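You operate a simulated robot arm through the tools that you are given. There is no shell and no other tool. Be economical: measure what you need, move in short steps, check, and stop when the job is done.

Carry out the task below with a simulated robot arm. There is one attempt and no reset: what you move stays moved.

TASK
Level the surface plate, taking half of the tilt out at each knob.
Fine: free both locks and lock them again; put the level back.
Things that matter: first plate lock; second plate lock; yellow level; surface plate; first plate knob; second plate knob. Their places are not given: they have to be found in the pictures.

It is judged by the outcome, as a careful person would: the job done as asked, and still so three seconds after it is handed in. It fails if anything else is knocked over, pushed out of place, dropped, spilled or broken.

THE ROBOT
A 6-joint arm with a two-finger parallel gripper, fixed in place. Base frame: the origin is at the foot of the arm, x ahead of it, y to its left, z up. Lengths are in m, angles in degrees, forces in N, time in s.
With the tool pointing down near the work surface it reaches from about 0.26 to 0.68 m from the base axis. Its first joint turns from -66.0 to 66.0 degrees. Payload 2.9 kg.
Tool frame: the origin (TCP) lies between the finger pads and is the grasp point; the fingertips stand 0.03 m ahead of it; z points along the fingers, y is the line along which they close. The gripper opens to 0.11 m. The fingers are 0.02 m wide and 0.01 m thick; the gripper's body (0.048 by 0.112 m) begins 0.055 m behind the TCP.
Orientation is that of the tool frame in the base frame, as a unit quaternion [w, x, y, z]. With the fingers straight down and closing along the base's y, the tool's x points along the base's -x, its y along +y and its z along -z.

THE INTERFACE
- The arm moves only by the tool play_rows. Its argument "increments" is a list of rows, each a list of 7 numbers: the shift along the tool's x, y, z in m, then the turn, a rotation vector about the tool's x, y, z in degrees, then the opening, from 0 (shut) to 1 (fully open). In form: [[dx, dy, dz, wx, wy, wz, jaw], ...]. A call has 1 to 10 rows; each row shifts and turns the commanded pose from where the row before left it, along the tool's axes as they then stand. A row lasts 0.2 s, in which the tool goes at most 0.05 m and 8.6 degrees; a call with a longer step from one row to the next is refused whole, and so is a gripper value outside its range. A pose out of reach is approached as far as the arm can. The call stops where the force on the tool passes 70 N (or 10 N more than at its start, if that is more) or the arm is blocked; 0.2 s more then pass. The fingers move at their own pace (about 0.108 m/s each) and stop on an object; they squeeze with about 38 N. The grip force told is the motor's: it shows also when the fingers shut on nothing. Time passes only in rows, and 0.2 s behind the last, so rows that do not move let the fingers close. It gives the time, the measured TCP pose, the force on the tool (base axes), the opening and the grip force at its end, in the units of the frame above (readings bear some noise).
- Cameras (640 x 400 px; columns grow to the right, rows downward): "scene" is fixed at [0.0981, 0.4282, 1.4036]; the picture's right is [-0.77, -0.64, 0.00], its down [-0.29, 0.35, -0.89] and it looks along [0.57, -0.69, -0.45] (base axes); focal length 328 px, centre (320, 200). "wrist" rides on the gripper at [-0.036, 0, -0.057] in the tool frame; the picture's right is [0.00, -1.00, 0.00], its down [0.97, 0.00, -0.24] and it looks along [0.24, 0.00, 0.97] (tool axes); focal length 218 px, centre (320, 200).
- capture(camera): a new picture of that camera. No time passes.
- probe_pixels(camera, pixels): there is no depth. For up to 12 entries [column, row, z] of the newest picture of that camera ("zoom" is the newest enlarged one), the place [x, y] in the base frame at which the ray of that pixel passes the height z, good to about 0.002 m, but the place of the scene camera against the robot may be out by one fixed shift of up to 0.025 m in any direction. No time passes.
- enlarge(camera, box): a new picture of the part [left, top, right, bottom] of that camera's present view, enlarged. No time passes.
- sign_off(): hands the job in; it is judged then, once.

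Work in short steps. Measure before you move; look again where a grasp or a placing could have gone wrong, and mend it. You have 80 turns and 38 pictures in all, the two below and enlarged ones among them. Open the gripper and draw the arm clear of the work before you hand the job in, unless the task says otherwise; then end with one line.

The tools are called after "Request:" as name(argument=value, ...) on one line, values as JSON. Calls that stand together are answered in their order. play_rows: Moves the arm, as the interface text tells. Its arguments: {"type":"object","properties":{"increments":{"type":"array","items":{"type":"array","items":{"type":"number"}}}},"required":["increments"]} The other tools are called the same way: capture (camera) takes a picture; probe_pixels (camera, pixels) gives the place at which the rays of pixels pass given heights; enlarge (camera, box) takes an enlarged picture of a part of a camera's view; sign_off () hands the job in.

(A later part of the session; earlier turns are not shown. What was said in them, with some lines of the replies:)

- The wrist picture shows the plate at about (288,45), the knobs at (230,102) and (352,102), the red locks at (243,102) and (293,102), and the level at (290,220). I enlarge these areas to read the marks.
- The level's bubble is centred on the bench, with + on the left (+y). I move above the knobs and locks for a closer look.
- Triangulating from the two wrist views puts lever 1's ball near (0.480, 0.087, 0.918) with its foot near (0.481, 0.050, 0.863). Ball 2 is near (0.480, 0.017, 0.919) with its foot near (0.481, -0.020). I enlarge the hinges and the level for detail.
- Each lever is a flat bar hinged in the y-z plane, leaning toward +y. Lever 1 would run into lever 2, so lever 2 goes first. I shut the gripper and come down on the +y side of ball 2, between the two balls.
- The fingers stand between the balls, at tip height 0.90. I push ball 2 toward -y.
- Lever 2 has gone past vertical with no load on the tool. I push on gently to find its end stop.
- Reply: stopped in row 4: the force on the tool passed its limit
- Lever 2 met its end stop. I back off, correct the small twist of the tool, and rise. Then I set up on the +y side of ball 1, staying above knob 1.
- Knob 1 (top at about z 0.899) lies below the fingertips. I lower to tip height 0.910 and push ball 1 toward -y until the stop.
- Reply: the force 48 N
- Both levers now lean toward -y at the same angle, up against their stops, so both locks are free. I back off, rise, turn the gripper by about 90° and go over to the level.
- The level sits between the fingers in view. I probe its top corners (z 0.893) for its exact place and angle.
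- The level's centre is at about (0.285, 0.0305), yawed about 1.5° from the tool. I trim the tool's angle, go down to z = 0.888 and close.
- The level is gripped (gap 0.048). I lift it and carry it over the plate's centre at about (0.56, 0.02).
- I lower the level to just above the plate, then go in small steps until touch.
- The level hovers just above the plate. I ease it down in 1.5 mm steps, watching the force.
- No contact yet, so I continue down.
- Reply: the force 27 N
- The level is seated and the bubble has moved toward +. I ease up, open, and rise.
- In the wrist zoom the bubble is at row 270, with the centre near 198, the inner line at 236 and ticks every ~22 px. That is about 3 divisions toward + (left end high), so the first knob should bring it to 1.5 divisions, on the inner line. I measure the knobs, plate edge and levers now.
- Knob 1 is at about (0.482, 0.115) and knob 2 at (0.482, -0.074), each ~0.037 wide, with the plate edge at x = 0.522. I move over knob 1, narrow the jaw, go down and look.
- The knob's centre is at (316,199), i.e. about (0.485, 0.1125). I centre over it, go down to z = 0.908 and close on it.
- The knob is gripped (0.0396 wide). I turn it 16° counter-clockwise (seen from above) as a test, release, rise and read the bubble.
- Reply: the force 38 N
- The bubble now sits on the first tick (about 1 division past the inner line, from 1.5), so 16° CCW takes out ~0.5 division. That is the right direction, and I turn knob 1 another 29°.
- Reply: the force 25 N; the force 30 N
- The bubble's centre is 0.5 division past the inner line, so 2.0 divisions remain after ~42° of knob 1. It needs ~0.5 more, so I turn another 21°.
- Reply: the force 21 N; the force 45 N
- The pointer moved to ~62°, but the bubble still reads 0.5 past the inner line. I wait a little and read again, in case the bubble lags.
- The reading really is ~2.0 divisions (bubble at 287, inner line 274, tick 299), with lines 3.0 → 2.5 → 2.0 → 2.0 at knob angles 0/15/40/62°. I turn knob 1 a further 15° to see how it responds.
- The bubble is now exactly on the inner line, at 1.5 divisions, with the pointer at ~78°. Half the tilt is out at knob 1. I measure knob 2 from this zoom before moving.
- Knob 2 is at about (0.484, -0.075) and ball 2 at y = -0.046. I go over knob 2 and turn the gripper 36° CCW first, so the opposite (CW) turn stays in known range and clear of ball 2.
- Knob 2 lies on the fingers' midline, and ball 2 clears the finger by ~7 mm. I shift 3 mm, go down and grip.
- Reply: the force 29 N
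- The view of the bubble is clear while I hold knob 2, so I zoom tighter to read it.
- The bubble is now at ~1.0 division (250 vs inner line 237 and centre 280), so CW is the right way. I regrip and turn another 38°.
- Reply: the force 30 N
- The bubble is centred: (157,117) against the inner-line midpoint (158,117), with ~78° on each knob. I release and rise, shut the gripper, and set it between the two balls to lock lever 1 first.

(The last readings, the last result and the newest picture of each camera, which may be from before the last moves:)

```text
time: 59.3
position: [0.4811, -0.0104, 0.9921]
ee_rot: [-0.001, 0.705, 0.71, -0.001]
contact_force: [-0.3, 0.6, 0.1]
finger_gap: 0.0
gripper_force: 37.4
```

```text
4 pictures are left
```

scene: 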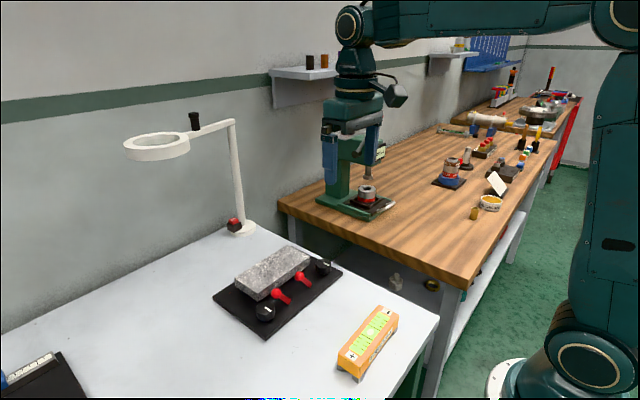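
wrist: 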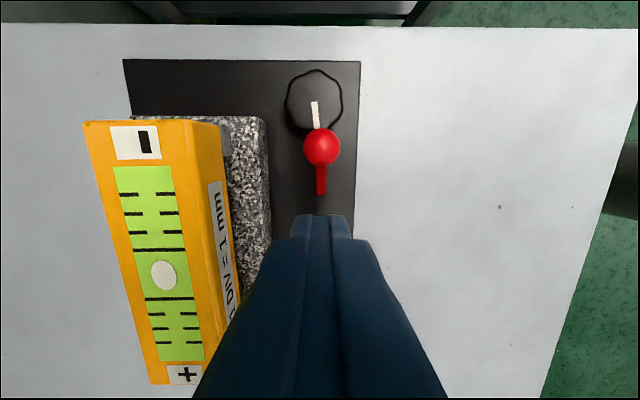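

The bubble is still centred (274, between lines 249 and 298). I go down between the balls and push lever 1 toward +y.

Request:
play_rows(increments=[[0, 0, 0.03, 0, 0, 0, 0], [0, 0, 0.03, 0, 0, 0, 0], [0.01, 0, 0, 0, 0, 0, 0], [0.01, 0, 0, 0, 0, 0, 0], [0.01, 0, 0, 0, 0, 0, 0], [0.01, 0, 0, 0, 0, 0, 0], [0.01, 0, 0, 0, 0, 0, 0], [0.01, 0, 0, 0, 0, 0, 0], [0.005, 0, 0, 0, 0, 0, 0], [0, 0, 0, 0, 0, 0, 0]])

Request:
play_rows(increments=[[0.004, 0, 0, 0, 0, 0, 0], [0.004, 0, 0, 0, 0, 0, 0], [0.004, 0, 0, 0, 0, 0, 0], [0.004, 0, 0, 0, 0, 0, 0]])

```text
time: 61.5
position: [0.48, 0.0534, 0.9317]
ee_rot: [-0.002, 0.705, 0.709, -0.002]
contact_force: [0.5, -0.2, 0.0]
finger_gap: 0.0
gripper_force: 37.6
```

```text
time: 62.5
position: [0.4797, 0.0602, 0.9318]
ee_rot: [0.002, 0.712, 0.702, -0.005]
contact_force: [-7.1, -54.2, 12.8]
finger_gap: 0.0
gripper_force: 37.7
```

Lever 1 is against its locked stop (54 N). I back off, rise over, and come down on the -y side of ball 2 above knob 2.

Request:
play_rows(increments=[[-0.023, 0, 0, 0, 0, 0, 0], [0, 0, -0.03, 0, 0, 0, 0], [0, 0, -0.03, 0, 0, 0, 0], [-0.042, 0, 0, 0, 0, 0, 0], [-0.042, 0, 0, 0, 0, 0, 0], [-0.042, 0, 0, 0, 0, 0, 0], [0, 0, 0, 0, 0, 0, 0]])

Request:
capture(camera="wrist")

```text
time: 64.1
position: [0.4818, -0.0808, 0.9935]
ee_rot: [-0.001, 0.705, 0.71, -0.002]
contact_force: [0.0, -0.3, -0.6]
finger_gap: 0.0
gripper_force: 37.8
```

```text
3 pictures are left
```

wrist: 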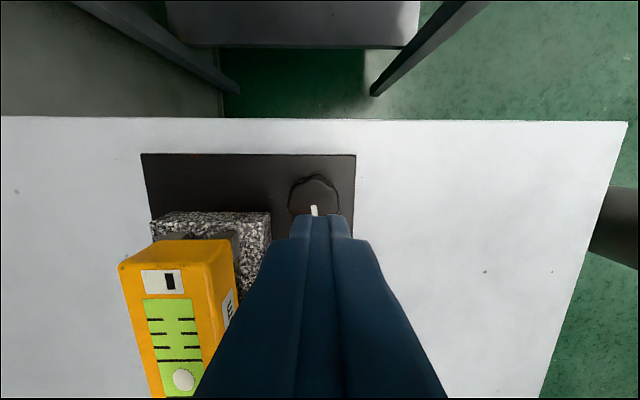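

I go down to tip height 0.910 and push lever 2 toward +y up to its stop.

Request:
play_rows(increments=[[0, 0, 0.03, 0, 0, 0, 0], [0, 0, 0.0235, 0, 0, 0, 0], [0.01, 0, 0, 0, 0, 0, 0], [0.01, 0, 0, 0, 0, 0, 0], [0.01, 0, 0, 0, 0, 0, 0], [0.01, 0, 0, 0, 0, 0, 0], [0.01, 0, 0, 0, 0, 0, 0], [0.01, 0, 0, 0, 0, 0, 0], [0, 0, 0.008, 0, 0, 0, 0]])

Request:
play_rows(increments=[[0.004, 0, 0, 0, 0, 0, 0], [0.004, 0, 0, 0, 0, 0, 0], [0.004, 0, 0, 0, 0, 0, 0], [0.004, 0, 0, 0, 0, 0, 0], [0.004, 0, 0, 0, 0, 0, 0]])

```text
time: 66.1
position: [0.4808, -0.0183, 0.9315]
ee_rot: [-0.001, 0.705, 0.709, -0.001]
contact_force: [0.1, -1.2, -0.2]
finger_gap: 0.0
gripper_force: 37.6
```

```text
time: 67.3
position: [0.4786, -0.0107, 0.9318]
ee_rot: [0.004, 0.714, 0.7, -0.005]
contact_force: [-7.3, -59.5, 12.3]
finger_gap: 0.0001
gripper_force: 37.6
```

Both locks are home. I rise over the plate, open, and look at the level and locks.

Request:
play_rows(increments=[[-0.022, 0, 0, 0, 0, 0, 0], [0, 0, -0.045, 0, 0, 0, 0], [0, 0, -0.045, 0, 0, 0, 0.3], [0, 0, -0.04, 0, 0, -1.2, 0.65], [0.02, 0.0395, 0, 0, 0, 0, 0.65], [0.02, 0.0395, 0, 0, 0, 0, 0.65], [0, 0, 0, 0, 0, 0, 0.65]])

Request:
capture(camera="wrist")

```text
time: 68.9
position: [0.5577, 0.0216, 1.0619]
ee_rot: [-0.002, 0.697, 0.717, -0.002]
contact_force: [-0.4, 0.8, 0.1]
finger_gap: 0.0715
gripper_force: 0.0
```

```text
2 pictures are left
```

wrist: 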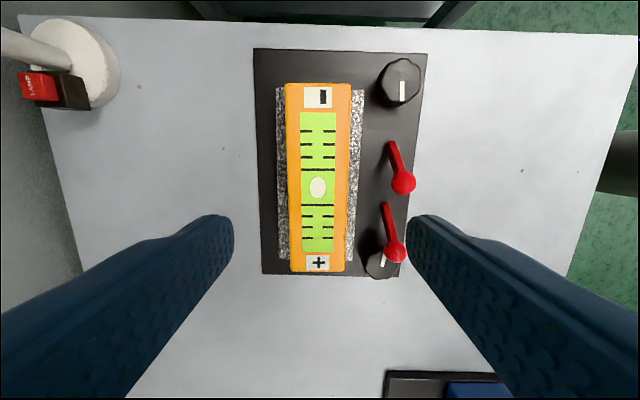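

The bubble is centred (188, between 171 and 205) with both levers back in the locked position. I go down, grip the level, and lift.

Request:
play_rows(increments=[[-0.0025, 0.002, 0.03, 0, 0, 0, 0.65], [0, 0, 0.04, 0, 0, 0, 0.65], [0, 0, 0.03, 0, 0, 0, 0.65], [0, 0, 0.017, 0, 0, 0, 0.65], [0, 0, 0, 0, 0, 0, 0.65], [0, 0, 0, 0, 0, 0, 0.4], [0, 0, 0, 0, 0, 0, 0.2], [0, 0, 0, 0, 0, 0, 0.2], [0, 0, 0, 0, 0, 0, 0.2]])

Request:
play_rows(increments=[[0, 0, -0.015, 0, 0, 0, 0.2], [0, 0, -0.03, 0, 0, 0, 0.2], [0, 0, -0.03, 0, 0, 0, 0.2], [0, 0, 0, 0, 0, 0, 0.2]])

```text
time: 70.9
position: [0.5601, 0.0182, 0.9432]
ee_rot: [-0.001, 0.697, 0.717, -0.001]
contact_force: [0.8, 0.9, 0.4]
finger_gap: 0.048
gripper_force: 37.5
```

```text
time: 71.9
position: [0.5609, 0.0193, 1.0207]
ee_rot: [-0.002, 0.697, 0.717, -0.001]
contact_force: [0.5, 0.1, -4.0]
finger_gap: 0.0479
gripper_force: 37.7
```

The level is held (4 N). I carry it back to (0.2875, 0.0317) and lower it near the bench.

Request:
play_rows(increments=[[0.0034, -0.0455, 0, 0, 0, 0, 0.2], [0.0034, -0.0455, 0, 0, 0, 0, 0.2], [0.0034, -0.0455, 0, 0, 0, 0, 0.2], [0.0034, -0.0455, 0, 0, 0, 0, 0.2], [0.0034, -0.0455, 0, 0, 0, 0, 0.2], [0.0034, -0.0455, 0, 0, 0, 0, 0.2], [0, 0, 0.045, 0, 0, 0, 0.2], [0, 0, 0.045, 0, 0, 0, 0.2], [0, 0, 0.035, 0, 0, 0, 0.2], [0, 0, 0, 0, 0, 0, 0.2]])

```text
time: 74.1
position: [0.2891, 0.0309, 0.8944]
ee_rot: [-0.001, 0.698, 0.717, -0.001]
contact_force: [0.4, 0.3, -3.6]
finger_gap: 0.048
gripper_force: 38.2
```

I lower it in 1.5 mm steps until touch.

Request:
play_rows(increments=[[0, -0.001, 0.002, 0, 0, 0, 0.2], [0, 0, 0.002, 0, 0, 0, 0.2], [0, 0, 0.0015, 0, 0, 0, 0.2], [0, 0, 0, 0, 0, 0, 0.2]])

Request:
play_rows(increments=[[0, 0, 0.0015, 0, 0, 0, 0.2], [0, 0, 0, 0, 0, 0, 0.2]])

Request:
play_rows(increments=[[0, 0, 0.0012, 0, 0, 0, 0.2], [0, 0, 0, 0, 0, 0, 0.2]])

```text
time: 75.1
position: [0.2861, 0.0315, 0.8898]
ee_rot: [-0.002, 0.697, 0.717, -0.001]
contact_force: [-0.2, 0.3, -3.6]
finger_gap: 0.0475
gripper_force: 38.1
```

```text
time: 75.7
position: [0.2864, 0.031, 0.8874]
ee_rot: [-0.002, 0.697, 0.717, -0.002]
contact_force: [0.3, 0.4, -5.1]
finger_gap: 0.0479
gripper_force: 37.9
```

```text
time: 76.3
position: [0.2862, 0.0314, 0.8874]
ee_rot: [0.0, 0.697, 0.717, 0.0]
contact_force: [-7.5, 1.2, 30.9]
finger_gap: 0.048
gripper_force: 38.3
```

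It has touched down. I ease up 1 mm, open, and rise clear.

Request:
play_rows(increments=[[0, 0, -0.001, 0, 0, 0, 0.2], [0, 0, 0, 0, 0, 0, 0.45], [0, 0, 0, 0, 0, 0, 0.65], [0, 0, 0, 0, 0, 0, 0.75], [0, 0, -0.03, 0, 0, 0, 0.75], [0, 0, -0.045, 0, 0, 0, 0.75], [0, 0, -0.045, 0, 0, 0, 0.75], [0, 0, -0.045, 0, 0, 0, 0.75], [0, 0.03, -0.03, 0, 0, 0, 0.75], [0, 0.03, -0.03, 0, 0, 0, 0.75]])

Request:
capture(camera="scene")

```text
time: 78.5
position: [0.347, 0.0319, 1.1118]
ee_rot: [-0.003, 0.697, 0.717, -0.002]
contact_force: [0.6, 0.7, -0.1]
finger_gap: 0.0826
gripper_force: 0.0
```

```text
1 pictures are left
```

scene: 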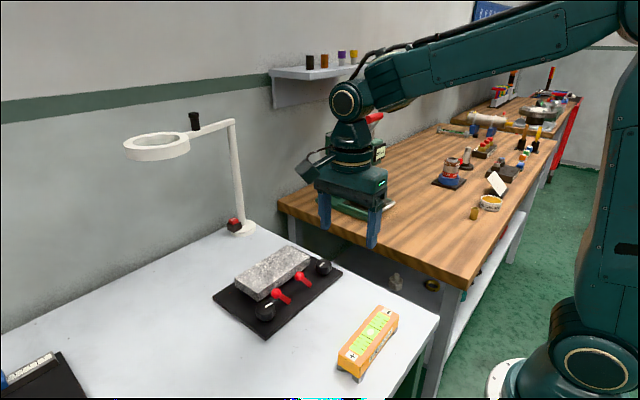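

The level is back in its place, both locks are shut and the arm is clear, so I hand in.

Request:
sign_off()

```text
The job is handed in.
```

The surface plate now reads level: the bubble went from about 3 divisions toward + to 1.5 after the first knob and to centre after the second. It stayed centred after both locks were pushed back to their stops. The knobs turned about 78° each, and the level is back in its place on the bench. The bubble appeared to move in half-division steps, so up to about a quarter division of tilt could remain unseen.
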